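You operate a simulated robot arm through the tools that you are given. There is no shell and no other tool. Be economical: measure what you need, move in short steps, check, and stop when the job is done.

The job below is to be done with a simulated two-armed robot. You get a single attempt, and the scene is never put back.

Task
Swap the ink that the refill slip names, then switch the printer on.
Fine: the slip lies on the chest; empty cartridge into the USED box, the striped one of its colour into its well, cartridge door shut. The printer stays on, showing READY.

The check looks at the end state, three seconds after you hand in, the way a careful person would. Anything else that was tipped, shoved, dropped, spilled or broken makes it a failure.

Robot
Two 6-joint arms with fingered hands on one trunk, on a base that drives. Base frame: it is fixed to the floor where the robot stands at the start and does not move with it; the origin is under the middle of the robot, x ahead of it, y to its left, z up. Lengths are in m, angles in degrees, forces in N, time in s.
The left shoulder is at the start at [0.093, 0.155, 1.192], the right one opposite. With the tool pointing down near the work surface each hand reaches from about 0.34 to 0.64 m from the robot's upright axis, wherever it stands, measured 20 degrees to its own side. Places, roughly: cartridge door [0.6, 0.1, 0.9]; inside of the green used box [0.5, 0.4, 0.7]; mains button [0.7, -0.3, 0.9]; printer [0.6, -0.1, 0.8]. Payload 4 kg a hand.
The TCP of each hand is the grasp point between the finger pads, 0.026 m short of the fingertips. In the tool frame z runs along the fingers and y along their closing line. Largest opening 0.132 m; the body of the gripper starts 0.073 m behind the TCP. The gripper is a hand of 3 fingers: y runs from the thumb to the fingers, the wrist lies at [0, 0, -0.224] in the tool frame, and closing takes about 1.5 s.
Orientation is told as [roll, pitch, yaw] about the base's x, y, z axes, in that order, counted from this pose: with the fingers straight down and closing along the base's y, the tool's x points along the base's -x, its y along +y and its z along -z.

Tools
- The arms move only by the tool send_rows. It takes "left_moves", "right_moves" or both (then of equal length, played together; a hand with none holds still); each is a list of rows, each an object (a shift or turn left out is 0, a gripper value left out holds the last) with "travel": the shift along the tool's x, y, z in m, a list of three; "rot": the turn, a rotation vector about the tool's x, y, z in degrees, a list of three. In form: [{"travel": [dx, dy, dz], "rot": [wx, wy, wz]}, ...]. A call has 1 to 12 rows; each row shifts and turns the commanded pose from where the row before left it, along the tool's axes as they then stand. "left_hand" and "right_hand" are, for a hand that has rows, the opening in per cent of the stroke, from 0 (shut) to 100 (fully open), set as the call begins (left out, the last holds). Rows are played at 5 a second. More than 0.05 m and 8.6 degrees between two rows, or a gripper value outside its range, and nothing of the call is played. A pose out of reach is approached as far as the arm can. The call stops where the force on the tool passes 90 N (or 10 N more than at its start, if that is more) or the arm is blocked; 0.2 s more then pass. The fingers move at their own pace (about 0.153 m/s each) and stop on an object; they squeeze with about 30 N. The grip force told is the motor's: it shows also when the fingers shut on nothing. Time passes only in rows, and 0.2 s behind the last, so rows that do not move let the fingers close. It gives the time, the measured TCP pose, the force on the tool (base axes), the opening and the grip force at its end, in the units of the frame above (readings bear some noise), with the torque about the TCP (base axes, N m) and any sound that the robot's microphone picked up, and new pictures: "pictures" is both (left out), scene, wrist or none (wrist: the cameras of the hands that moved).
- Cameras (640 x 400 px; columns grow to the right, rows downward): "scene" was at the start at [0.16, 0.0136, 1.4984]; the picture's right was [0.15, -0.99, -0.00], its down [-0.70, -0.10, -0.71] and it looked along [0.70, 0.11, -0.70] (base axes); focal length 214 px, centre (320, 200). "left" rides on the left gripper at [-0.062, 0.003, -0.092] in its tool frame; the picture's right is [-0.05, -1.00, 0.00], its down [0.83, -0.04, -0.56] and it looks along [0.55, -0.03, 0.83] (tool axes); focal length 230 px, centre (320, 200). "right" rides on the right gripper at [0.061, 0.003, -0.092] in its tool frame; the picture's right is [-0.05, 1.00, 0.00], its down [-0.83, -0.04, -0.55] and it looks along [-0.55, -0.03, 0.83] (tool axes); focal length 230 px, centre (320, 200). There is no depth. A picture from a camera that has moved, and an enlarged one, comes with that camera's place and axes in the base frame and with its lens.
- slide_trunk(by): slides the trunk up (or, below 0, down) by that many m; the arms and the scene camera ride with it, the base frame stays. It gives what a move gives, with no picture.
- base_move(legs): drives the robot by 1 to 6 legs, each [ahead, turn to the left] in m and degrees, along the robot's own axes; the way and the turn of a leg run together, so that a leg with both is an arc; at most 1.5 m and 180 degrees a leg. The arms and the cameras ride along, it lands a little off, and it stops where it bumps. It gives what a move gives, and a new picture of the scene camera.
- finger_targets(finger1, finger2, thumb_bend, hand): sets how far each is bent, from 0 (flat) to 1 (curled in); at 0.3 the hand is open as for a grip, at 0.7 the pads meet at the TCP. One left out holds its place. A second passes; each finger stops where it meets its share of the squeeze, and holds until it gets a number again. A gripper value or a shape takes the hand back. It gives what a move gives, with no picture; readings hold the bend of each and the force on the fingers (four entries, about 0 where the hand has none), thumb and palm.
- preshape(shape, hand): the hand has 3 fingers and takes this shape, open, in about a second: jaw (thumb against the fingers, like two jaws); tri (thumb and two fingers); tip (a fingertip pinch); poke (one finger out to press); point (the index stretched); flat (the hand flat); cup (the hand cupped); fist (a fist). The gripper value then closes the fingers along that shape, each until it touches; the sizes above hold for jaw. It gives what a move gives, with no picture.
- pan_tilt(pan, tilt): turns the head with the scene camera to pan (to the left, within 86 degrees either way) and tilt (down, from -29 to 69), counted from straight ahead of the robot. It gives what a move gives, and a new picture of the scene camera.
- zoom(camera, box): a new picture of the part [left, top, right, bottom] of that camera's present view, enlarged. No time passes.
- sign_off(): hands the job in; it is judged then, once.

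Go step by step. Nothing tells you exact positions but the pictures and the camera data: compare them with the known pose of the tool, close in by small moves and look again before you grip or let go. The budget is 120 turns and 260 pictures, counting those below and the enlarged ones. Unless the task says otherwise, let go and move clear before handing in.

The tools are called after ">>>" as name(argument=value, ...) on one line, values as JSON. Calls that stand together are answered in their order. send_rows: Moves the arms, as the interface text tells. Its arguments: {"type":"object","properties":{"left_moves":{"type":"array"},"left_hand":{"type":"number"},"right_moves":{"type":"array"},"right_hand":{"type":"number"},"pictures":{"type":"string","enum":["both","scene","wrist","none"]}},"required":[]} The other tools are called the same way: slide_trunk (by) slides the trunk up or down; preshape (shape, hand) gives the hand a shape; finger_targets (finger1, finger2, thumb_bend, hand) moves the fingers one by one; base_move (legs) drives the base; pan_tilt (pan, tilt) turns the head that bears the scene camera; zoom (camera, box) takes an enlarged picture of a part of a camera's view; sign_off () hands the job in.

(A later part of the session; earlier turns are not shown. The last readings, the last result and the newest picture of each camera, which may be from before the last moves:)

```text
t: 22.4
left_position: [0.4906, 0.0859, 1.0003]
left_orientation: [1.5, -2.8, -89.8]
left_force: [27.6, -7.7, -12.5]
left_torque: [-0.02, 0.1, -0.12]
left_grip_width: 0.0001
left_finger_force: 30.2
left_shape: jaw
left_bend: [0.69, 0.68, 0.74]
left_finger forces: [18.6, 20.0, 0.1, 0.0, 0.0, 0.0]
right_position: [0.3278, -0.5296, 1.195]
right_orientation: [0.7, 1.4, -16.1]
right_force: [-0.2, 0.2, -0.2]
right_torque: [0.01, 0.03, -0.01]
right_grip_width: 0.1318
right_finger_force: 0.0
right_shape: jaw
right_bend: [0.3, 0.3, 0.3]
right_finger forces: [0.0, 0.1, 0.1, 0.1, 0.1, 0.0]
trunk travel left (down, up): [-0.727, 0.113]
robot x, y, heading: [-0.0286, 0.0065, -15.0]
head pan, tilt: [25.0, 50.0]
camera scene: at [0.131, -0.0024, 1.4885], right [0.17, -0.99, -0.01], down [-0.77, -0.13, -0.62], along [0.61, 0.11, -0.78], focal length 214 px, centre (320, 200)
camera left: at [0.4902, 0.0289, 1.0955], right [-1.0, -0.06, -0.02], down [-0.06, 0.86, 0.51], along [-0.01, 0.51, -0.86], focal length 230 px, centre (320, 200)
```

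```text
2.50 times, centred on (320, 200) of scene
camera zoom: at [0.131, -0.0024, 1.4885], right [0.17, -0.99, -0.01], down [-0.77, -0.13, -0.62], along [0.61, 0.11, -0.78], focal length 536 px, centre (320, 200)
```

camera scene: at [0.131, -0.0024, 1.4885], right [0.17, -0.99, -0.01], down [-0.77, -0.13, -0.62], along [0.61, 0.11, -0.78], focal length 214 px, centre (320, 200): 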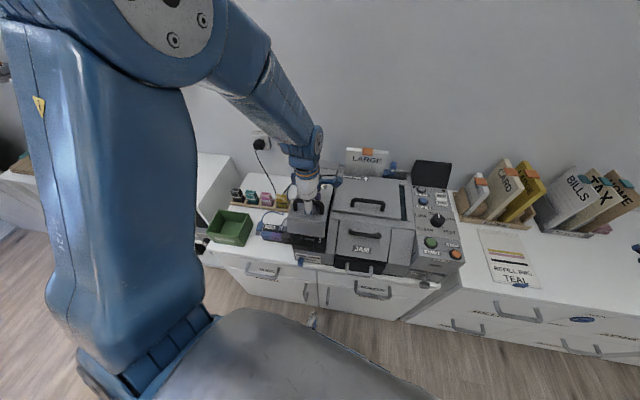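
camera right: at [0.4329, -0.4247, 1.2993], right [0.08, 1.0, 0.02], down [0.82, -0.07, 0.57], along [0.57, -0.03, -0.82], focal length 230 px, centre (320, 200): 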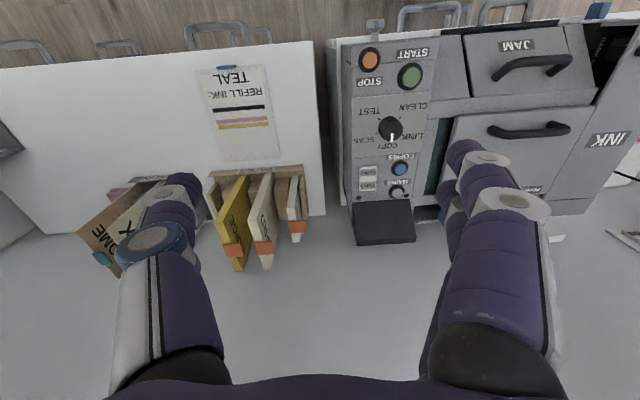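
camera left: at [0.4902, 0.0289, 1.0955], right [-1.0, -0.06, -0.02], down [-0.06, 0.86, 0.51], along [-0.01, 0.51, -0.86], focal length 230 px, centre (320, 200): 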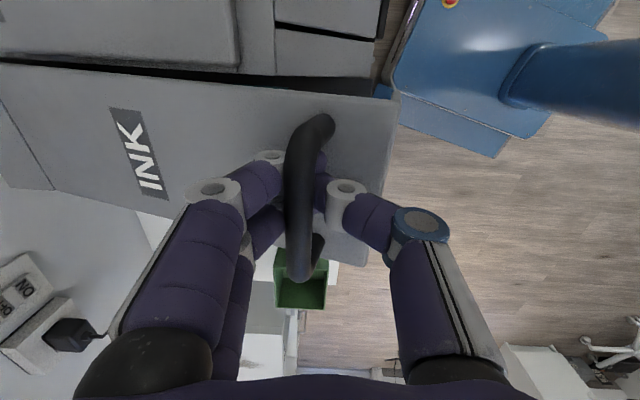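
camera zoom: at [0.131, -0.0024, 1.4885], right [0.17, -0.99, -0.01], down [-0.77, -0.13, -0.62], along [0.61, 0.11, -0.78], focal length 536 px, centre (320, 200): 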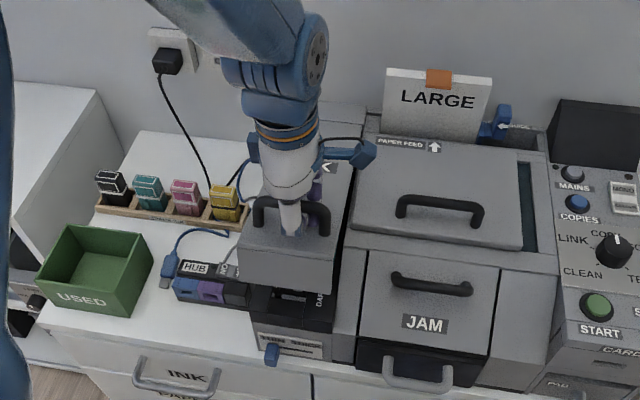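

The lid is rising. I continue along its arc (hinge about x≈0.715, z≈0.92), up to ~40°.

>>> send_rows(left_moves=[{"travel": [0, 0.009, -0.018], "rot": [3, 0, 0]}, {"travel": [0, 0.009, -0.018], "rot": [3, 0, 0]}, {"travel": [0, 0.012, -0.018], "rot": [3, 0, 0]}, {"travel": [0, 0.012, -0.017], "rot": [3, 0, 0]}])

>>> zoom(camera="scene", box=[240, 120, 400, 280])

```text
t: 23.4
left_position: [0.5314, 0.0894, 1.0687]
left_orientation: [-10.7, -2.6, -89.9]
left_force: [11.1, -12.3, -11.2]
left_torque: [-0.02, 0.14, -0.15]
left_grip_width: 0.0002
left_finger_force: 30.2
left_shape: jaw
left_bend: [0.69, 0.68, 0.74]
left_finger forces: [15.5, 6.7, 0.0, 0.0, 0.1, 0.0]
right_position: [0.3238, -0.5306, 1.1968]
right_orientation: [0.8, 1.2, -16.2]
right_force: [0.0, 0.4, 0.0]
right_torque: [0.02, -0.02, -0.02]
right_grip_width: 0.1321
right_finger_force: 0.1
right_shape: jaw
right_bend: [0.3, 0.3, 0.3]
right_finger forces: [0.0, 0.0, 0.1, 0.0, 0.0, 0.0]
trunk travel left (down, up): [-0.727, 0.113]
robot x, y, heading: [-0.0304, 0.0078, -15.4]
head pan, tilt: [25.0, 50.0]
camera scene: at [0.127, -0.0031, 1.4891], right [0.17, -0.99, -0.01], down [-0.77, -0.13, -0.63], along [0.62, 0.12, -0.78], focal length 214 px, centre (320, 200)
camera left: at [0.5512, 0.0326, 1.1619], right [-0.98, -0.05, 0.19], down [0.06, 0.86, 0.51], along [-0.18, 0.52, -0.84], focal length 230 px, centre (320, 200)
```

scene: 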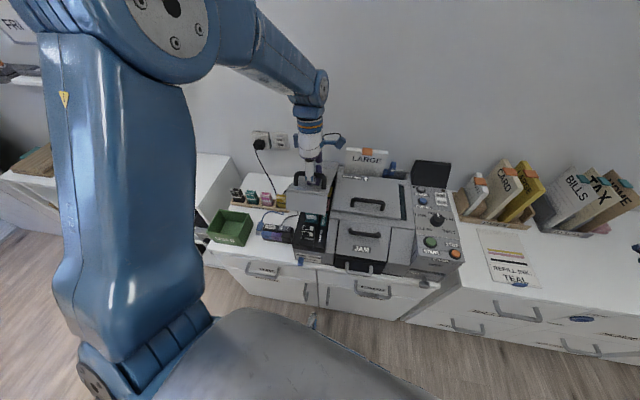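
left: 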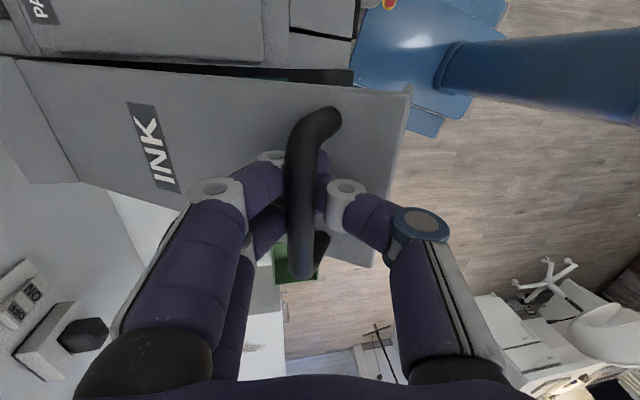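

```text
2.50 times, centred on (320, 200) of scene
camera zoom: at [0.127, -0.0031, 1.4891], right [0.17, -0.99, -0.01], down [-0.77, -0.13, -0.63], along [0.62, 0.12, -0.78], focal length 536 px, centre (320, 200)
```

zoom: 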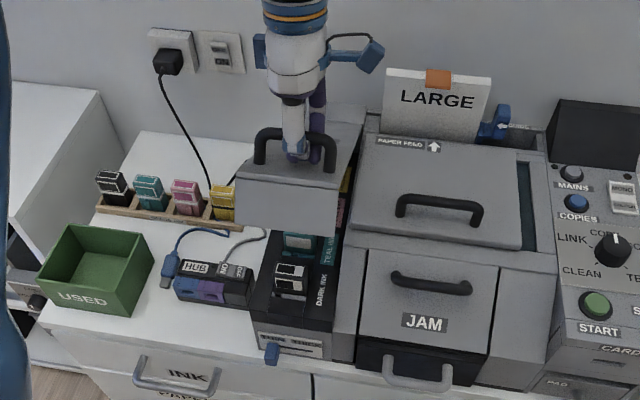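

Wells are visible: DARK in front, TEAL behind it. I keep opening to about 60°.

>>> send_rows(left_moves=[{"travel": [0, 0.0123, -0.0172], "rot": [3, 0, 0]}, {"travel": [0, 0.0123, -0.0172], "rot": [3, 0, 0]}, {"travel": [0, 0.0132, -0.0161], "rot": [3, 0, 0]}, {"travel": [0, 0.0132, -0.0161], "rot": [3, 0, 0]}], pictures="scene")

>>> send_rows(left_moves=[{"travel": [0, 0.0146, -0.015], "rot": [3, 0, 0]}, {"travel": [0, 0.0146, -0.015], "rot": [3, 0, 0]}], pictures="both")

>>> zoom(camera="scene", box=[240, 120, 400, 280])

```text
t: 24.5
left_position: [0.5876, 0.0961, 1.1255]
left_orientation: [-22.2, -2.7, -90.0]
left_force: [13.4, 1.5, -25.1]
left_torque: [0.03, 0.43, 0.01]
left_grip_width: 0.0002
left_finger_force: 30.6
left_shape: jaw
left_bend: [0.68, 0.68, 0.77]
left_finger forces: [14.3, 14.3, 0.0, 0.0, 0.0, 0.0]
right_position: [0.3115, -0.5244, 1.1684]
right_orientation: [0.6, 6.0, -15.9]
right_force: [0.6, -0.7, -0.8]
right_torque: [0.04, 0.05, 0.02]
right_grip_width: 0.1322
right_finger_force: 0.0
right_shape: jaw
right_bend: [0.3, 0.3, 0.3]
right_finger forces: [0.0, 0.0, 0.1, 0.0, 0.1, 0.0]
trunk travel left (down, up): [-0.727, 0.113]
robot x, y, heading: [-0.0308, 0.0052, -15.3]
head pan, tilt: [25.0, 50.0]
stopped in row 4 (left hand): the arm was blocked; the commanded pose is now the measured one
camera scene: at [0.1359, -0.0029, 1.4874], right [0.17, -0.99, -0.01], down [-0.77, -0.13, -0.62], along [0.61, 0.11, -0.78], focal length 214 px, centre (320, 200)
```

scene: 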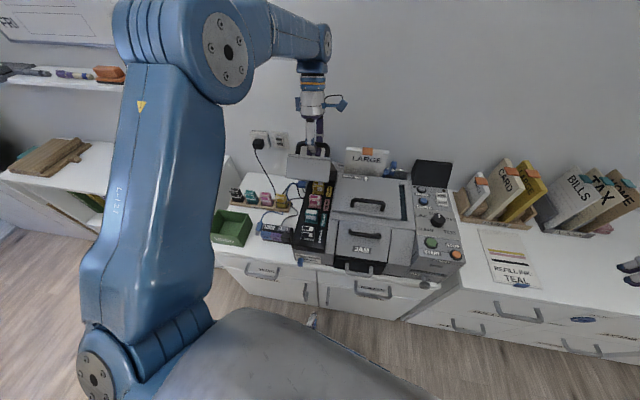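

```text
t: 24.8
left_position: [0.5833, 0.0998, 1.1327]
left_orientation: [-22.7, -2.9, -90.1]
left_force: [29.5, 2.7, -48.3]
left_torque: [0.04, 1.02, 0.01]
left_grip_width: 0.0
left_finger_force: 30.0
left_shape: jaw
left_bend: [0.65, 0.64, 0.78]
left_finger forces: [28.3, 29.3, 0.1, 0.0, 5.7, 0.0]
right_position: [0.2966, -0.5196, 1.1381]
right_orientation: [0.5, 10.9, -15.8]
right_force: [0.4, 0.2, -0.1]
right_torque: [0.04, 0.01, 0.01]
right_grip_width: 0.1322
right_finger_force: 0.1
right_shape: jaw
right_bend: [0.3, 0.3, 0.3]
right_finger forces: [0.0, 0.0, 0.0, 0.0, 0.1, 0.0]
trunk travel left (down, up): [-0.727, 0.113]
robot x, y, heading: [-0.0311, 0.0081, -15.2]
head pan, tilt: [25.0, 50.0]
stopped in row 1 (left hand): the arm was blocked; the commanded pose is now the measured one
camera scene: at [0.1437, -0.0053, 1.4863], right [0.17, -0.99, -0.01], down [-0.78, -0.13, -0.62], along [0.61, 0.12, -0.79], focal length 214 px, centre (320, 200)
camera left: at [0.6211, 0.0428, 1.2194], right [-0.92, -0.03, 0.39], down [0.18, 0.86, 0.49], along [-0.35, 0.52, -0.78], focal length 230 px, centre (320, 200)
```

scene: 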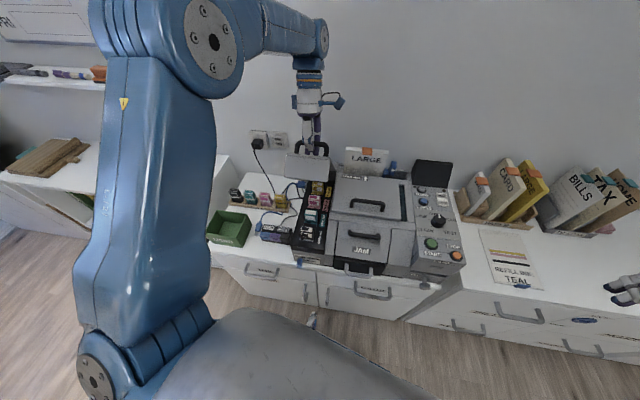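
left: 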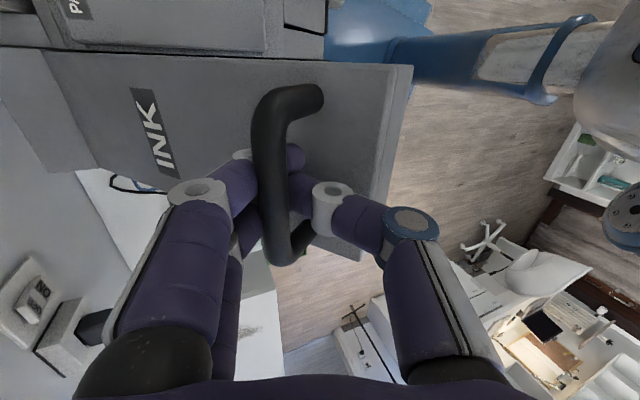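

```text
2.50 times, centred on (320, 200) of scene
camera zoom: at [0.1437, -0.0053, 1.4863], right [0.17, -0.99, -0.01], down [-0.78, -0.13, -0.62], along [0.61, 0.12, -0.79], focal length 536 px, centre (320, 200)
```

zoom: 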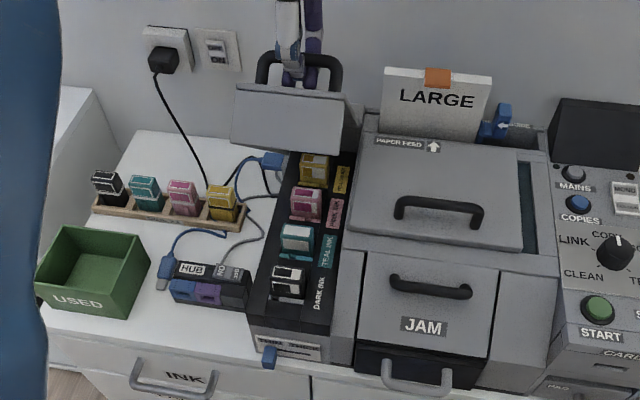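

The lid seems at its stop (~60°), and forces rose. I ease off slightly to see whether it stays by itself.

>>> send_rows(left_moves=[{"travel": [0, 0, 0.008]}, {"travel": [0, -0.003, 0.008]}], pictures="none")

>>> send_rows(left_moves=[{"travel": [0, 0, 0.01]}, {"travel": [0, 0, 0.01]}], pictures="both")

```text
t: 25.1
left_position: [0.5679, 0.1035, 1.133]
left_orientation: [-21.5, -3.2, -90.2]
left_force: [44.9, 0.1, -69.0]
left_torque: [0.09, 1.63, 0.01]
left_grip_width: 0.0001
left_finger_force: 29.7
left_shape: jaw
left_bend: [0.58, 0.58, 0.8]
left_finger forces: [37.6, 38.0, 0.0, 0.0, 1.2, 0.0]
right_position: [0.2772, -0.512, 1.1102]
right_orientation: [0.3, 16.0, -15.5]
right_force: [0.5, -0.7, 0.0]
right_torque: [0.04, 0.01, -0.02]
right_grip_width: 0.1319
right_finger_force: 0.0
right_shape: jaw
right_bend: [0.3, 0.3, 0.3]
right_finger forces: [0.0, 0.0, 0.0, 0.0, 0.0, 0.1]
trunk travel left (down, up): [-0.727, 0.113]
robot x, y, heading: [-0.0287, 0.0057, -15.3]
head pan, tilt: [25.0, 50.0]
stopped in row 1 (left hand): the arm was blocked; the commanded pose is now the measured one
```

```text
t: 25.7
left_position: [0.5573, 0.103, 1.1211]
left_orientation: [-20.9, -3.7, -90.1]
left_force: [42.8, -10.1, -54.9]
left_torque: [-0.05, 1.11, -0.33]
left_grip_width: 0.0
left_finger_force: 30.4
left_shape: jaw
left_bend: [0.6, 0.6, 0.8]
left_finger forces: [34.8, 35.0, 0.0, 0.0, 3.4, 0.0]
right_position: [0.2727, -0.5086, 1.1164]
right_orientation: [0.3, 15.5, -15.6]
right_force: [0.8, 0.0, 0.3]
right_torque: [0.0, 0.0, -0.01]
right_grip_width: 0.132
right_finger_force: 0.0
right_shape: jaw
right_bend: [0.3, 0.3, 0.3]
right_finger forces: [0.0, 0.0, 0.1, 0.0, 0.0, 0.0]
trunk travel left (down, up): [-0.727, 0.113]
robot x, y, heading: [-0.0303, 0.0026, -15.3]
head pan, tilt: [25.0, 50.0]
camera scene: at [0.1441, -0.0026, 1.4873], right [0.17, -0.99, -0.01], down [-0.78, -0.13, -0.62], along [0.61, 0.11, -0.79], focal length 214 px, centre (320, 200)
camera left: at [0.5936, 0.0481, 1.2109], right [-0.93, -0.03, 0.36], down [0.16, 0.86, 0.48], along [-0.32, 0.5, -0.8], focal length 230 px, centre (320, 200)
```

scene: 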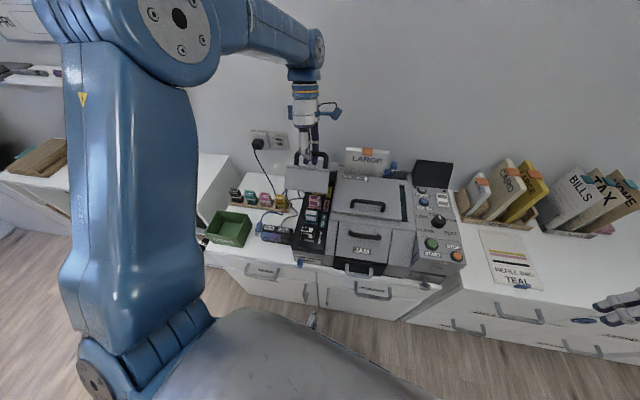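
left: 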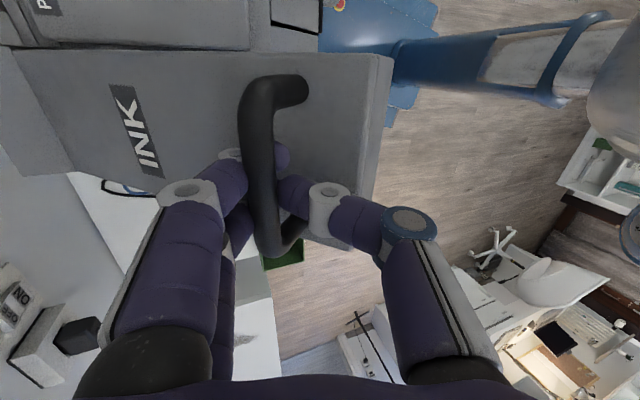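

The force is purely radial from the hinge, so my arc radius was too large. I move inward along that line to relieve it.

>>> send_rows(left_moves=[{"travel": [0, 0.013, 0.008]}, {}], pictures="none")

>>> send_rows(left_moves=[{"travel": [0, 0.012, 0.007]}, {}], pictures="both")

```text
t: 26.3
left_position: [0.5613, 0.1035, 1.1152]
left_orientation: [-21.0, -3.7, -90.3]
left_force: [27.7, -7.0, -32.8]
left_torque: [-0.04, 0.5, -0.13]
left_grip_width: 0.0
left_finger_force: 29.6
left_shape: jaw
left_bend: [0.66, 0.65, 0.78]
left_finger forces: [25.6, 24.7, 0.1, 0.0, 9.5, 0.0]
right_position: [0.2675, -0.5094, 1.1193]
right_orientation: [0.2, 15.1, -15.7]
right_force: [0.4, 0.8, 0.1]
right_torque: [0.0, 0.0, -0.02]
right_grip_width: 0.1318
right_finger_force: 0.0
right_shape: jaw
right_bend: [0.3, 0.3, 0.3]
right_finger forces: [0.1, 0.0, 0.0, 0.0, 0.0, 0.1]
trunk travel left (down, up): [-0.727, 0.113]
robot x, y, heading: [-0.0285, 0.0061, -14.9]
head pan, tilt: [25.0, 50.0]
```

```text
t: 26.9
left_position: [0.5614, 0.1029, 1.1083]
left_orientation: [-20.8, -3.7, -90.2]
left_force: [12.0, -4.1, -14.2]
left_torque: [0.01, 0.13, -0.06]
left_grip_width: 0.0
left_finger_force: 30.4
left_shape: jaw
left_bend: [0.67, 0.66, 0.78]
left_finger forces: [11.4, 12.8, 0.0, 0.1, 19.2, 0.0]
right_position: [0.2627, -0.5094, 1.12]
right_orientation: [0.3, 14.7, -15.7]
right_force: [0.4, -0.1, -0.4]
right_torque: [0.01, 0.03, -0.02]
right_grip_width: 0.1322
right_finger_force: 0.0
right_shape: jaw
right_bend: [0.3, 0.3, 0.3]
right_finger forces: [0.0, 0.1, 0.1, 0.1, 0.0, 0.0]
trunk travel left (down, up): [-0.727, 0.113]
robot x, y, heading: [-0.0307, 0.0076, -15.2]
head pan, tilt: [25.0, 50.0]
camera scene: at [0.1288, -0.0018, 1.4892], right [0.17, -0.99, -0.01], down [-0.77, -0.13, -0.63], along [0.62, 0.11, -0.78], focal length 214 px, centre (320, 200)
camera left: at [0.5981, 0.0474, 1.1966], right [-0.93, -0.03, 0.36], down [0.16, 0.86, 0.48], along [-0.32, 0.51, -0.8], focal length 230 px, centre (320, 200)
```

scene: 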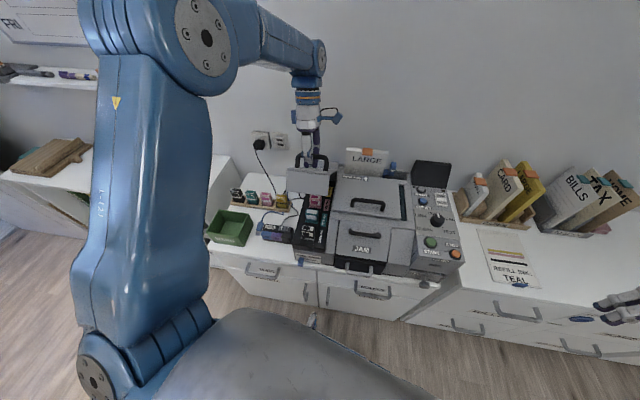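
left: 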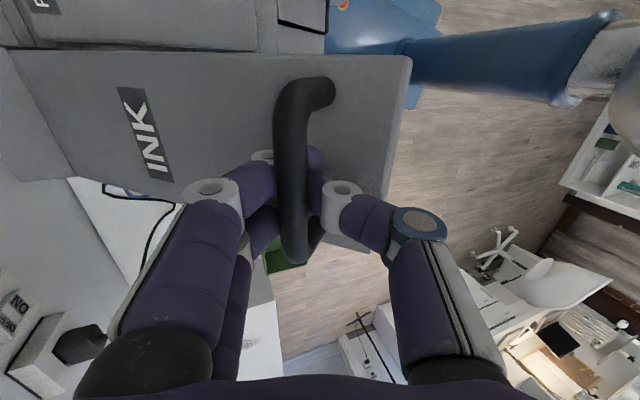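

Refit: hinge ≈ (0.686, 0.912), radius ≈ 0.219. I continue on that arc.

>>> send_rows(left_moves=[{"travel": [0, 0.0146, -0.0066]}, {"travel": [0, 0.0146, -0.0066], "rot": [3, 0, 0]}, {"travel": [0, 0.0093, -0.0093], "rot": [3, 0, 0]}, {"travel": [0, 0.0093, -0.0093]}], pictures="scene")

>>> zoom(camera="scene", box=[240, 120, 400, 280])

```text
t: 27.6
left_position: [0.5845, 0.109, 1.1211]
left_orientation: [-24.3, -3.9, -90.4]
left_force: [6.8, 7.2, -12.5]
left_torque: [0.08, 0.17, 0.1]
left_grip_width: 0.0
left_finger_force: 29.9
left_shape: jaw
left_bend: [0.69, 0.68, 0.78]
left_finger forces: [8.9, 7.4, 0.1, 0.1, 0.1, 0.0]
right_position: [0.2388, -0.5014, 1.0978]
right_orientation: [0.1, 19.2, -15.5]
right_force: [0.4, 0.6, 0.6]
right_torque: [0.01, 0.0, -0.01]
right_grip_width: 0.1322
right_finger_force: 0.0
right_shape: jaw
right_bend: [0.3, 0.3, 0.3]
right_finger forces: [0.0, 0.0, 0.0, 0.0, 0.0, 0.0]
trunk travel left (down, up): [-0.727, 0.113]
robot x, y, heading: [-0.0317, 0.0063, -15.1]
head pan, tilt: [25.0, 50.0]
stopped in row 3 (left hand): the arm was blocked; the commanded pose is now the measured one
camera scene: at [0.1298, -0.0008, 1.4884], right [0.17, -0.99, -0.01], down [-0.77, -0.13, -0.62], along [0.61, 0.11, -0.78], focal length 214 px, centre (320, 200)
```

scene: 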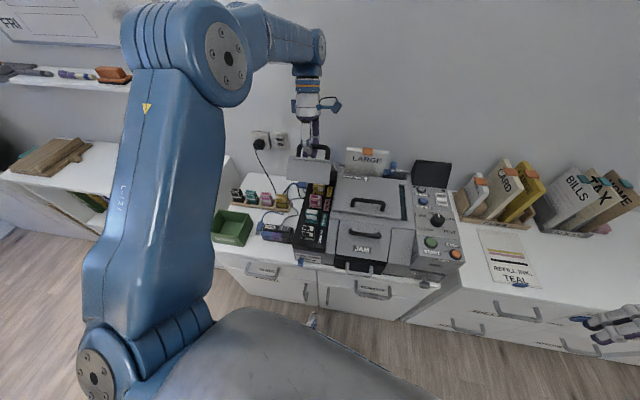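

```text
2.50 times, centred on (320, 200) of scene
camera zoom: at [0.1298, -0.0008, 1.4884], right [0.17, -0.99, -0.01], down [-0.77, -0.13, -0.62], along [0.61, 0.11, -0.78], focal length 536 px, centre (320, 200)
```

zoom: 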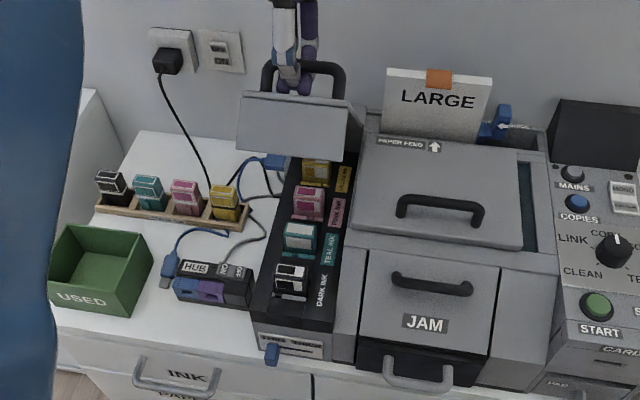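

The lid looks about 60° open. I ease the hand down a bit to see if the lid holds itself.

>>> send_rows(left_moves=[{"travel": [0, 0, 0.012]}, {}, {}], pictures="wrist")

```text
t: 28.0
left_position: [0.5733, 0.1124, 1.1207]
left_orientation: [-23.6, -3.8, -90.5]
left_force: [23.6, 8.8, -34.5]
left_torque: [0.1, 0.6, 0.21]
left_grip_width: 0.0001
left_finger_force: 29.4
left_shape: jaw
left_bend: [0.67, 0.66, 0.78]
left_finger forces: [21.6, 22.9, 0.0, 0.0, 12.6, 0.0]
right_position: [0.2213, -0.4953, 1.0714]
right_orientation: [0.0, 24.4, -15.2]
right_force: [0.0, -0.6, -0.4]
right_torque: [0.02, 0.04, -0.03]
right_grip_width: 0.1321
right_finger_force: 0.1
right_shape: jaw
right_bend: [0.3, 0.3, 0.3]
right_finger forces: [0.0, 0.0, 0.0, 0.0, 0.0, 0.0]
trunk travel left (down, up): [-0.727, 0.113]
robot x, y, heading: [-0.0262, 0.0033, -15.3]
head pan, tilt: [25.0, 50.0]
stopped in row 1 (left hand): the arm was blocked; the commanded pose is now the measured one
camera left: at [0.611, 0.0566, 1.2075], right [-0.92, -0.02, 0.4], down [0.19, 0.86, 0.47], along [-0.35, 0.51, -0.79], focal length 230 px, centre (320, 200)
```

left: 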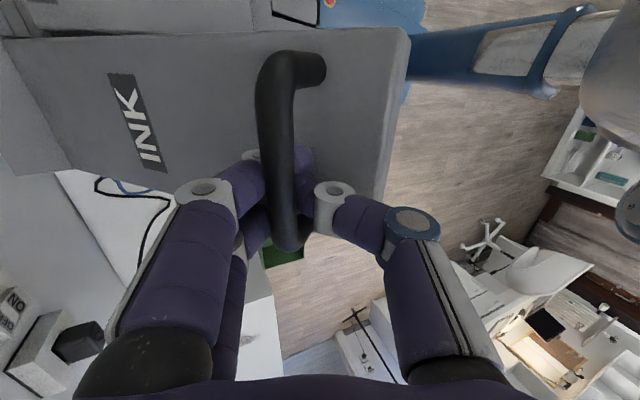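

Odd: "blocked" at low force, with the right arm drooping each time. I look at the right arm.

>>> pan_tilt(pan=-30, tilt=60)

```text
t: 29.2
left_position: [0.5724, 0.1123, 1.1213]
left_orientation: [-23.3, -4.3, -90.5]
left_force: [32.2, -2.5, -44.6]
left_torque: [0.02, 0.81, -0.09]
left_grip_width: 0.0002
left_finger_force: 29.9
left_shape: jaw
left_bend: [0.67, 0.66, 0.78]
left_finger forces: [27.4, 28.5, 0.1, 0.0, 11.0, 0.0]
right_position: [0.2215, -0.4922, 1.075]
right_orientation: [-0.2, 24.3, -15.4]
right_force: [-0.5, 0.4, -0.9]
right_torque: [0.02, 0.01, -0.03]
right_grip_width: 0.1323
right_finger_force: 0.1
right_shape: jaw
right_bend: [0.3, 0.3, 0.3]
right_finger forces: [0.0, 0.0, 0.0, 0.0, 0.0, 0.0]
trunk travel left (down, up): [-0.727, 0.113]
robot x, y, heading: [-0.0318, 0.007, -15.1]
head pan, tilt: [-30.0, 60.0]
camera scene: at [0.1105, -0.0609, 1.4757], right [-0.71, -0.7, 0.02], down [-0.63, 0.62, -0.48], along [0.33, -0.35, -0.88], focal length 214 px, centre (320, 200)
```

scene: 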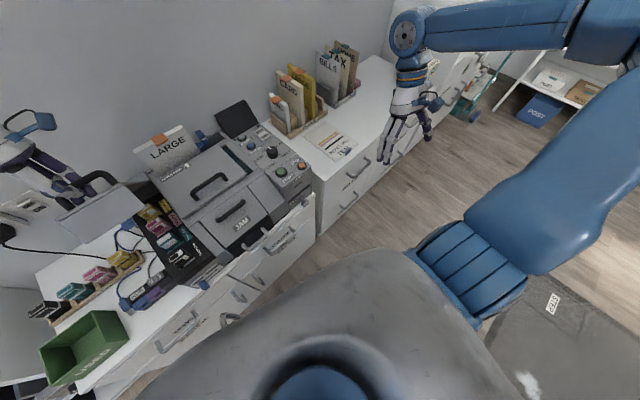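

The right arm is clear of everything. I relieve the radial pull and test whether the lid holds.

>>> send_rows(left_moves=[{"travel": [0, 0.0073, 0.0055]}, {"travel": [0, 0.0073, 0.0055]}], pictures="none")

>>> send_rows(left_moves=[{"travel": [0, 0.005, 0.008]}, {"travel": [0, 0.004, 0.008]}, {}], pictures="wrist")

>>> pan_tilt(pan=20, tilt=50)

```text
t: 29.8
left_position: [0.5716, 0.1136, 1.1147]
left_orientation: [-23.0, -4.3, -90.6]
left_force: [11.2, 0.3, -14.6]
left_torque: [0.02, 0.24, 0.02]
left_grip_width: 0.0
left_finger_force: 29.7
left_shape: jaw
left_bend: [0.68, 0.67, 0.79]
left_finger forces: [12.4, 10.6, 0.0, 0.1, 18.3, 0.1]
right_position: [0.2127, -0.4915, 1.0788]
right_orientation: [-0.1, 23.6, -15.3]
right_force: [0.1, 0.2, -0.3]
right_torque: [-0.03, 0.05, -0.02]
right_grip_width: 0.132
right_finger_force: 0.2
right_shape: jaw
right_bend: [0.3, 0.3, 0.3]
right_finger forces: [0.0, 0.1, 0.0, 0.0, 0.0, 0.0]
trunk travel left (down, up): [-0.727, 0.113]
robot x, y, heading: [-0.033, 0.0027, -15.3]
head pan, tilt: [-30.0, 60.0]
```

```text
t: 30.6
left_position: [0.5671, 0.111, 1.0989]
left_orientation: [-22.9, -4.2, -90.6]
left_force: [-6.9, 3.1, 7.1]
left_torque: [0.12, -0.06, -0.04]
left_grip_width: 0.0002
left_finger_force: 29.9
left_shape: jaw
left_bend: [0.68, 0.69, 0.77]
left_finger forces: [0.0, 0.0, 0.0, 0.0, 0.2, 0.2]
right_position: [0.208, -0.4936, 1.0793]
right_orientation: [-0.1, 23.2, -15.3]
right_force: [0.6, 0.2, 0.0]
right_torque: [0.0, 0.0, 0.01]
right_grip_width: 0.1319
right_finger_force: 0.1
right_shape: jaw
right_bend: [0.3, 0.3, 0.3]
right_finger forces: [0.0, 0.0, 0.0, 0.1, 0.0, 0.0]
trunk travel left (down, up): [-0.727, 0.113]
robot x, y, heading: [-0.026, 0.006, -15.2]
head pan, tilt: [-30.0, 60.0]
camera left: at [0.6058, 0.0562, 1.1867], right [-0.92, -0.01, 0.39], down [0.19, 0.87, 0.46], along [-0.34, 0.5, -0.79], focal length 230 px, centre (320, 200)
```

left: 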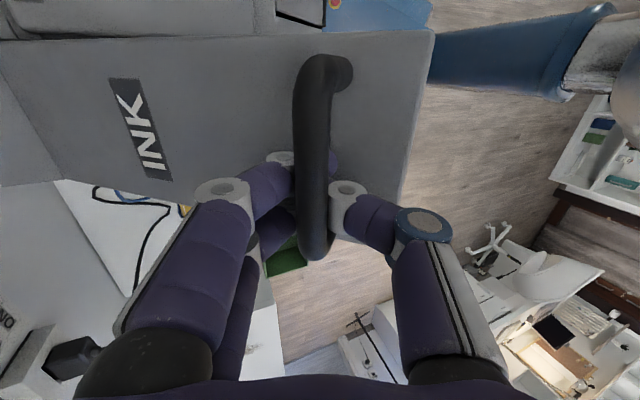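

```text
t: 31.8
left_position: [0.5663, 0.1113, 1.1]
left_orientation: [-22.8, -4.3, -90.6]
left_force: [-6.2, 3.8, 7.0]
left_torque: [0.11, -0.12, -0.08]
left_grip_width: 0.0
left_finger_force: 30.2
left_shape: jaw
left_bend: [0.68, 0.7, 0.77]
left_finger forces: [0.0, 0.1, 0.0, 0.0, 0.5, 0.0]
right_position: [0.2075, -0.4914, 1.0796]
right_orientation: [0.0, 23.2, -15.3]
right_force: [0.3, 0.6, -0.1]
right_torque: [0.0, 0.0, 0.0]
right_grip_width: 0.1323
right_finger_force: 0.0
right_shape: jaw
right_bend: [0.3, 0.3, 0.3]
right_finger forces: [0.0, 0.0, 0.0, 0.1, 0.0, 0.0]
trunk travel left (down, up): [-0.727, 0.113]
robot x, y, heading: [-0.0311, 0.0042, -15.0]
head pan, tilt: [20.0, 50.0]
camera scene: at [0.1197, -0.007, 1.49], right [0.08, -1.0, -0.01], down [-0.77, -0.06, -0.63], along [0.63, 0.06, -0.78], focal length 214 px, centre (320, 200)
```

scene: 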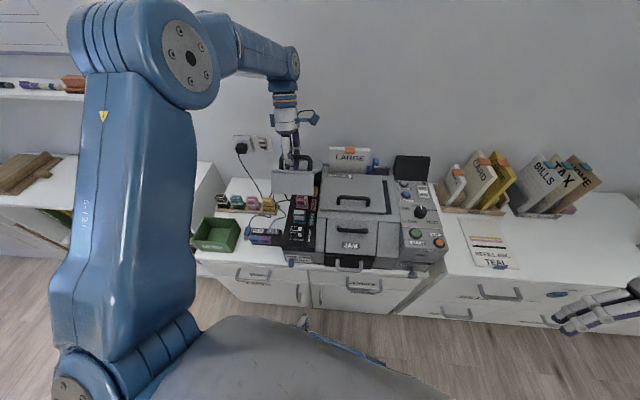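

The lid appears to hold by itself. I open the fingers moderately and withdraw along the tool axis.

>>> send_rows(left_hand=35, left_moves=[{}, {}, {}, {}], pictures="both")

```text
t: 32.8
left_position: [0.5696, 0.1105, 1.0973]
left_orientation: [-22.9, -4.3, -90.6]
left_force: [0.4, -0.6, 0.5]
left_torque: [-0.02, 0.0, 0.03]
left_grip_width: 0.0458
left_finger_force: 0.0
left_shape: jaw
left_bend: [0.73, 0.73, 0.7]
left_finger forces: [0.0, 0.0, 0.1, 0.0, 0.1, 0.0]
right_position: [0.2104, -0.4932, 1.078]
right_orientation: [0.0, 23.4, -15.2]
right_force: [0.0, 0.8, 0.0]
right_torque: [0.04, 0.04, 0.02]
right_grip_width: 0.1321
right_finger_force: 0.0
right_shape: jaw
right_bend: [0.3, 0.3, 0.3]
right_finger forces: [0.1, 0.1, 0.0, 0.0, 0.1, 0.0]
trunk travel left (down, up): [-0.727, 0.113]
robot x, y, heading: [-0.0266, 0.0041, -15.2]
head pan, tilt: [20.0, 50.0]
camera scene: at [0.1238, -0.0075, 1.4896], right [0.08, -1.0, -0.01], down [-0.78, -0.06, -0.63], along [0.63, 0.06, -0.78], focal length 214 px, centre (320, 200)
camera left: at [0.6091, 0.0557, 1.1847], right [-0.92, -0.01, 0.39], down [0.19, 0.87, 0.46], along [-0.35, 0.5, -0.79], focal length 230 px, centre (320, 200)
```

scene: 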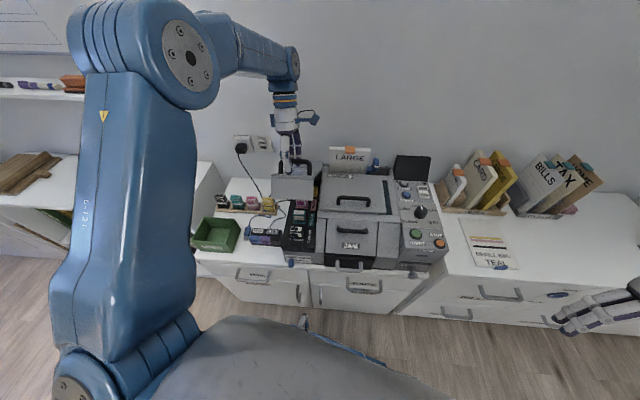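
left: 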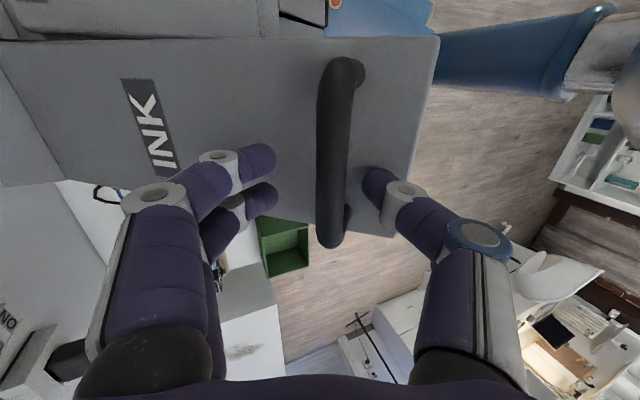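

The lid stays with no contact. I withdraw the left hand upward and look at the wells.

>>> send_rows(left_moves=[{"travel": [0, 0, -0.03]}, {"travel": [0, 0, -0.03]}, {"travel": [0, 0, -0.03]}, {"travel": [0, -0.02, -0.03], "rot": [-8, 0, 0]}, {"travel": [0, -0.04, 0], "rot": [-8, 0, 0]}, {"travel": [0, -0.04, 0], "rot": [-7, 0, 0]}, {"travel": [0.04, -0.03, 0]}, {"travel": [0.04, -0.02, 0]}], pictures="both")

>>> zoom(camera="scene", box=[240, 130, 400, 290])

```text
t: 33.4
left_position: [0.5712, 0.1169, 1.1588]
left_orientation: [-21.6, -4.6, -90.7]
left_force: [0.3, -0.1, 0.6]
left_torque: [-0.03, -0.02, -0.02]
left_grip_width: 0.0461
left_finger_force: 0.0
left_shape: jaw
left_bend: [0.73, 0.73, 0.7]
left_finger forces: [0.0, 0.1, 0.1, 0.1, 0.1, 0.0]
right_position: [0.1828, -0.4844, 1.0583]
right_orientation: [-0.1, 28.1, -15.0]
right_force: [0.5, -0.5, 0.2]
right_torque: [0.03, -0.05, -0.01]
right_grip_width: 0.132
right_finger_force: 0.2
right_shape: jaw
right_bend: [0.3, 0.3, 0.3]
right_finger forces: [0.0, 0.1, 0.0, 0.0, 0.0, 0.1]
trunk travel left (down, up): [-0.727, 0.113]
robot x, y, heading: [-0.0228, 0.0044, -15.3]
head pan, tilt: [20.0, 50.0]
stopped in row 2 (left hand): the arm was blocked; the commanded pose is now the measured one
camera scene: at [0.121, -0.0085, 1.4898], right [0.08, -1.0, -0.01], down [-0.77, -0.06, -0.63], along [0.63, 0.06, -0.78], focal length 214 px, centre (320, 200)
camera left: at [0.6078, 0.0636, 1.2469], right [-0.93, -0.01, 0.37], down [0.18, 0.87, 0.46], along [-0.33, 0.5, -0.8], focal length 230 px, centre (320, 200)
```

scene: 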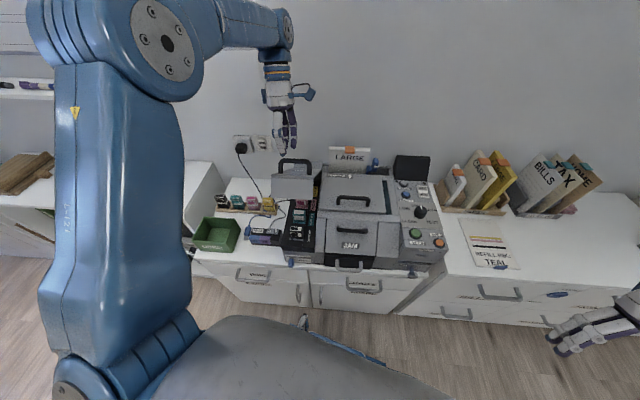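
left: 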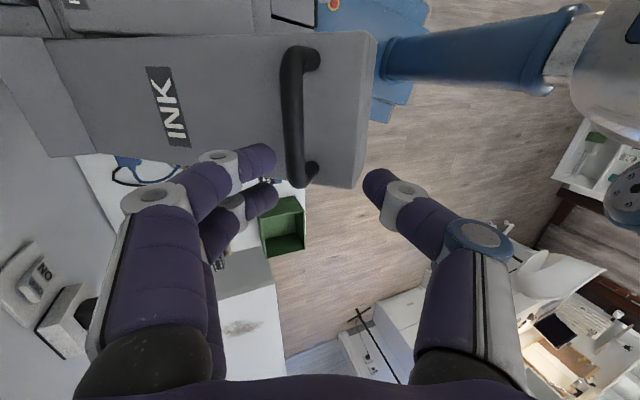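

```text
2.50 times, centred on (320, 210) of scene
camera zoom: at [0.121, -0.0085, 1.4898], right [0.08, -1.0, -0.01], down [-0.77, -0.06, -0.63], along [0.63, 0.06, -0.78], focal length 536 px, centre (320, 175)
```

zoom: 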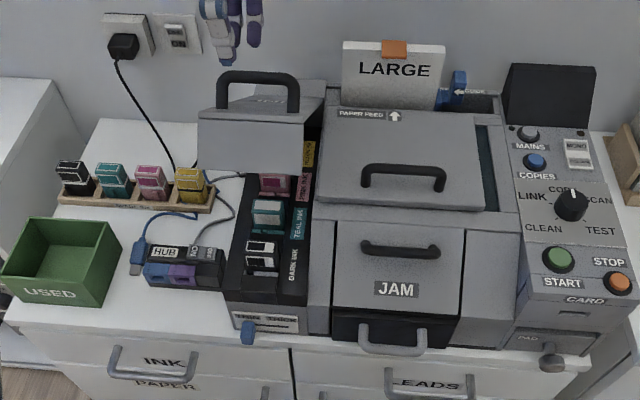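

The lid stays open. I continue taking the left hand away to the left, levelling it.

>>> send_rows(left_moves=[{"travel": [0.03, 0, 0], "rot": [-5, 0, 0]}, {"travel": [0.03, 0, 0], "rot": [-5, 0, 0]}, {"travel": [0.04, 0, 0], "rot": [-5, 0, 0]}, {"travel": [0.04, 0, 0], "rot": [-6, 0, 0]}], pictures="wrist")

```text
t: 34.4
left_position: [0.5773, 0.2605, 1.1446]
left_orientation: [-0.7, -4.7, -91.0]
left_force: [0.9, -0.3, 0.8]
left_torque: [-0.01, -0.03, 0.01]
left_grip_width: 0.0461
left_finger_force: 0.0
left_shape: jaw
left_bend: [0.73, 0.73, 0.7]
left_finger forces: [0.0, 0.0, 0.1, 0.0, 0.0, 0.0]
right_position: [0.1853, -0.4808, 1.0597]
right_orientation: [-0.3, 28.0, -15.2]
right_force: [0.1, 0.5, 1.2]
right_torque: [-0.01, 0.0, 0.02]
right_grip_width: 0.1321
right_finger_force: 0.0
right_shape: jaw
right_bend: [0.3, 0.3, 0.3]
right_finger forces: [0.0, 0.0, 0.0, 0.0, 0.1, 0.1]
trunk travel left (down, up): [-0.727, 0.113]
robot x, y, heading: [-0.0326, 0.0058, -15.4]
head pan, tilt: [20.0, 50.0]
camera left: at [0.581, 0.2079, 1.241], right [-1.0, -0.04, 0.02], down [-0.02, 0.87, 0.49], along [-0.03, 0.48, -0.87], focal length 230 px, centre (320, 200)
```

left: 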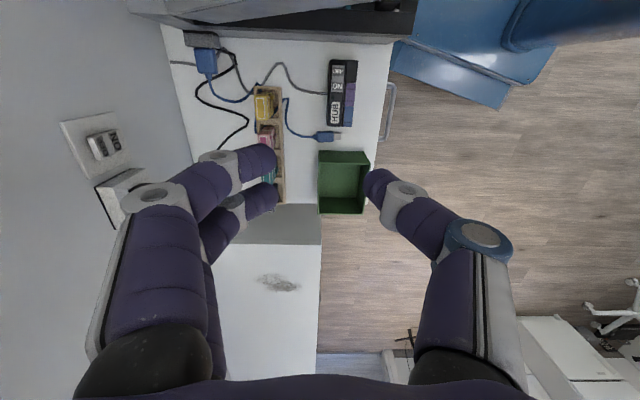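

Now a close zoom on the wells and the teal cartridge.

>>> zoom(camera="scene", box=[275, 180, 335, 220])

>>> zoom(camera="scene", box=[205, 180, 285, 220])

```text
10.00 times, centred on (305, 200) of scene
camera zoom: at [0.1222, -0.0034, 1.4898], right [0.08, -1.0, 0.0], down [-0.77, -0.06, -0.63], along [0.63, 0.06, -0.78], focal length 2145 px, centre (470, 200)
```

zoom: 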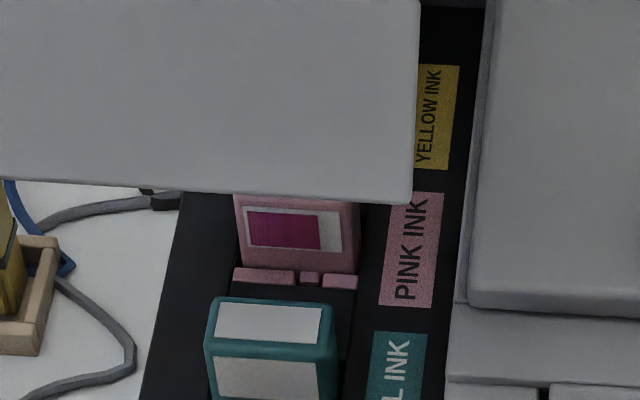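

```text
8.00 times, centred on (245, 200) of scene
camera zoom: at [0.1222, -0.0034, 1.4898], right [0.08, -1.0, 0.0], down [-0.77, -0.06, -0.63], along [0.63, 0.06, -0.78], focal length 1716 px, centre (920, 200)
```

zoom: 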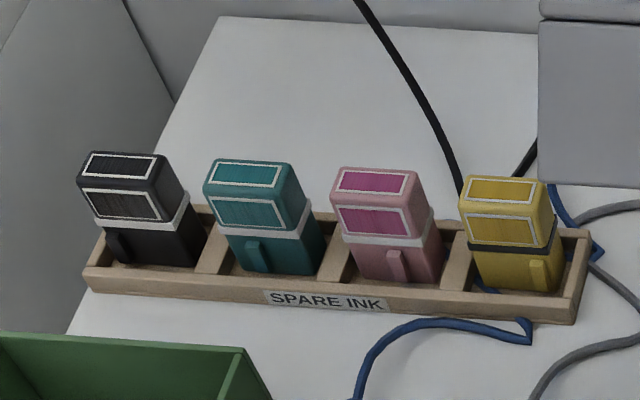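

The lid has only ~45° and overhangs the teal well, so I must push it further open. I bring the closed left hand in front of the lid edge.

>>> send_rows(left_hand=0, left_moves=[{"travel": [0, -0.045, 0], "rot": [0, 2, 0]}, {"travel": [0, -0.045, 0], "rot": [0, 2, 0]}, {"travel": [0, -0.045, 0]}, {"travel": [0, -0.045, 0]}, {"travel": [-0.05, 0, 0]}, {"travel": [-0.05, 0, 0]}, {"travel": [-0.05, 0, 0]}])

>>> zoom(camera="scene", box=[240, 130, 400, 290])

```text
t: 36.0
left_position: [0.4882, 0.0794, 1.1179]
left_orientation: [-0.8, -0.5, -90.7]
left_force: [-1.2, 0.1, -0.4]
left_torque: [0.02, 0.0, -0.01]
left_grip_width: 0.0
left_finger_force: 30.3
left_shape: jaw
left_bend: [0.67, 0.67, 0.67]
left_finger forces: [0.0, 0.0, 0.0, 0.0, 0.0, 0.1]
left hand out of reach, approached as far as the arm can: row 2, 3, 4
right_position: [0.1854, -0.4861, 1.0585]
right_orientation: [-0.1, 28.0, -15.1]
right_force: [0.3, 0.0, -0.7]
right_torque: [0.0, 0.01, -0.02]
right_grip_width: 0.132
right_finger_force: 0.1
right_shape: jaw
right_bend: [0.3, 0.3, 0.3]
right_finger forces: [0.0, 0.0, 0.1, 0.0, 0.1, 0.1]
trunk travel left (down, up): [-0.727, 0.113]
robot x, y, heading: [-0.0308, 0.007, -15.2]
head pan, tilt: [20.0, 50.0]
camera scene: at [0.1223, -0.0096, 1.4897], right [0.08, -1.0, -0.01], down [-0.77, -0.06, -0.63], along [0.63, 0.06, -0.78], focal length 214 px, centre (320, 200)
camera left: at [0.4921, 0.0186, 1.211], right [-1.0, -0.04, 0.01], down [-0.02, 0.84, 0.55], along [-0.03, 0.55, -0.84], focal length 230 px, centre (320, 200)
```

scene: 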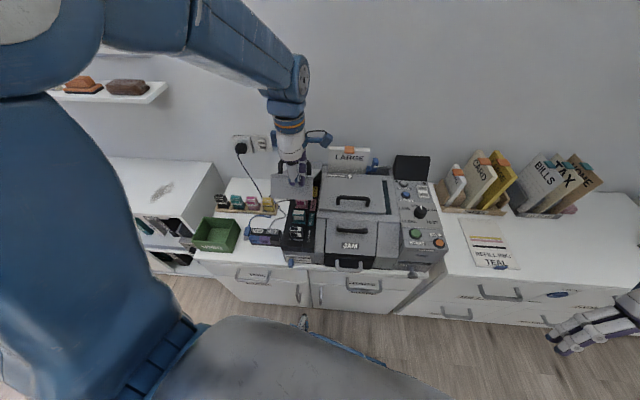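
left: 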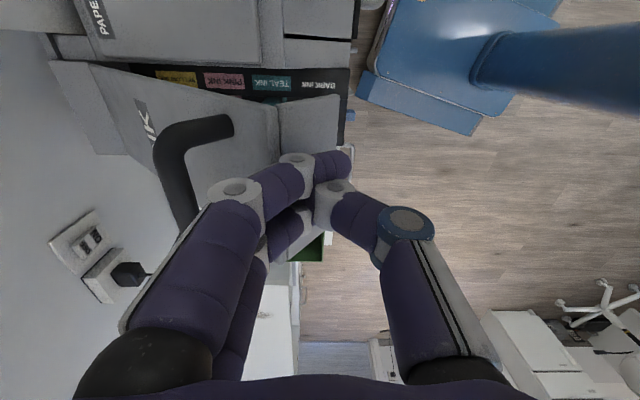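

```text
2.50 times, centred on (320, 210) of scene
camera zoom: at [0.1223, -0.0096, 1.4897], right [0.08, -1.0, -0.01], down [-0.77, -0.06, -0.63], along [0.63, 0.06, -0.78], focal length 536 px, centre (320, 175)
```

zoom: 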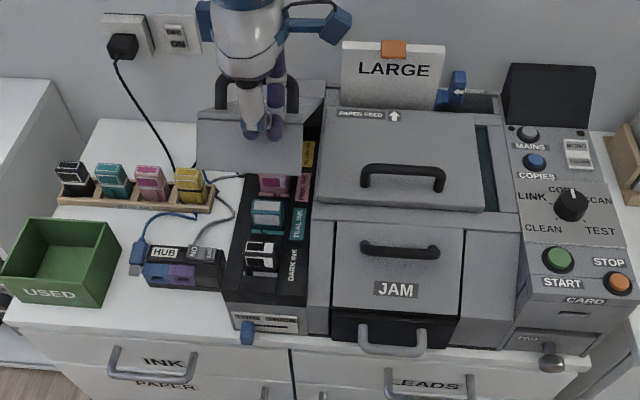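

The hand is at its inner limit. I back the base off 0.13 m, which carries the hand in front of the lid.

>>> base_move(legs=[[-0.13, 0]])

```text
t: 37.3
left_position: [0.3749, 0.1127, 1.1138]
left_orientation: [-1.6, -0.4, -90.7]
left_force: [-0.4, 0.6, 0.3]
left_torque: [-0.03, -0.02, 0.0]
left_grip_width: 0.0
left_finger_force: 30.1
left_shape: jaw
left_bend: [0.67, 0.67, 0.67]
left_finger forces: [0.1, 0.0, 0.0, 0.1, 0.0, 0.0]
right_position: [0.0727, -0.4537, 1.0648]
right_orientation: [-0.3, 26.7, -15.4]
right_force: [-0.2, 0.9, -0.2]
right_torque: [-0.02, 0.01, 0.03]
right_grip_width: 0.1319
right_finger_force: 0.1
right_shape: jaw
right_bend: [0.3, 0.3, 0.3]
right_finger forces: [0.1, 0.0, 0.0, 0.0, 0.1, 0.1]
trunk travel left (down, up): [-0.727, 0.113]
robot x, y, heading: [-0.1564, 0.0378, -15.2]
head pan, tilt: [20.0, 50.0]
camera scene: at [0.0039, 0.0261, 1.4891], right [0.08, -1.0, -0.01], down [-0.78, -0.06, -0.63], along [0.62, 0.06, -0.78], focal length 214 px, centre (320, 200)
```

scene: 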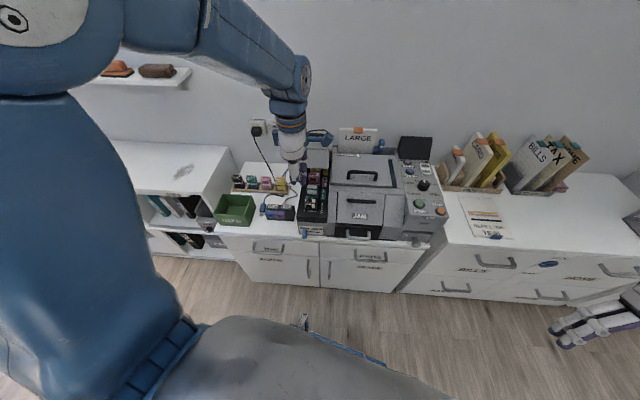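

>>> zoom(camera="scene", box=[230, 110, 390, 250])

```text
2.86 times, centred on (310, 180) of scene
camera zoom: at [0.0039, 0.0261, 1.4891], right [0.08, -1.0, -0.01], down [-0.78, -0.06, -0.63], along [0.62, 0.06, -0.78], focal length 613 px, centre (349, 257)
```

zoom: 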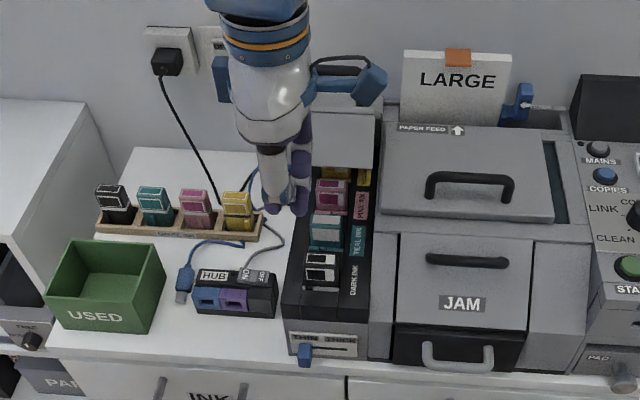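

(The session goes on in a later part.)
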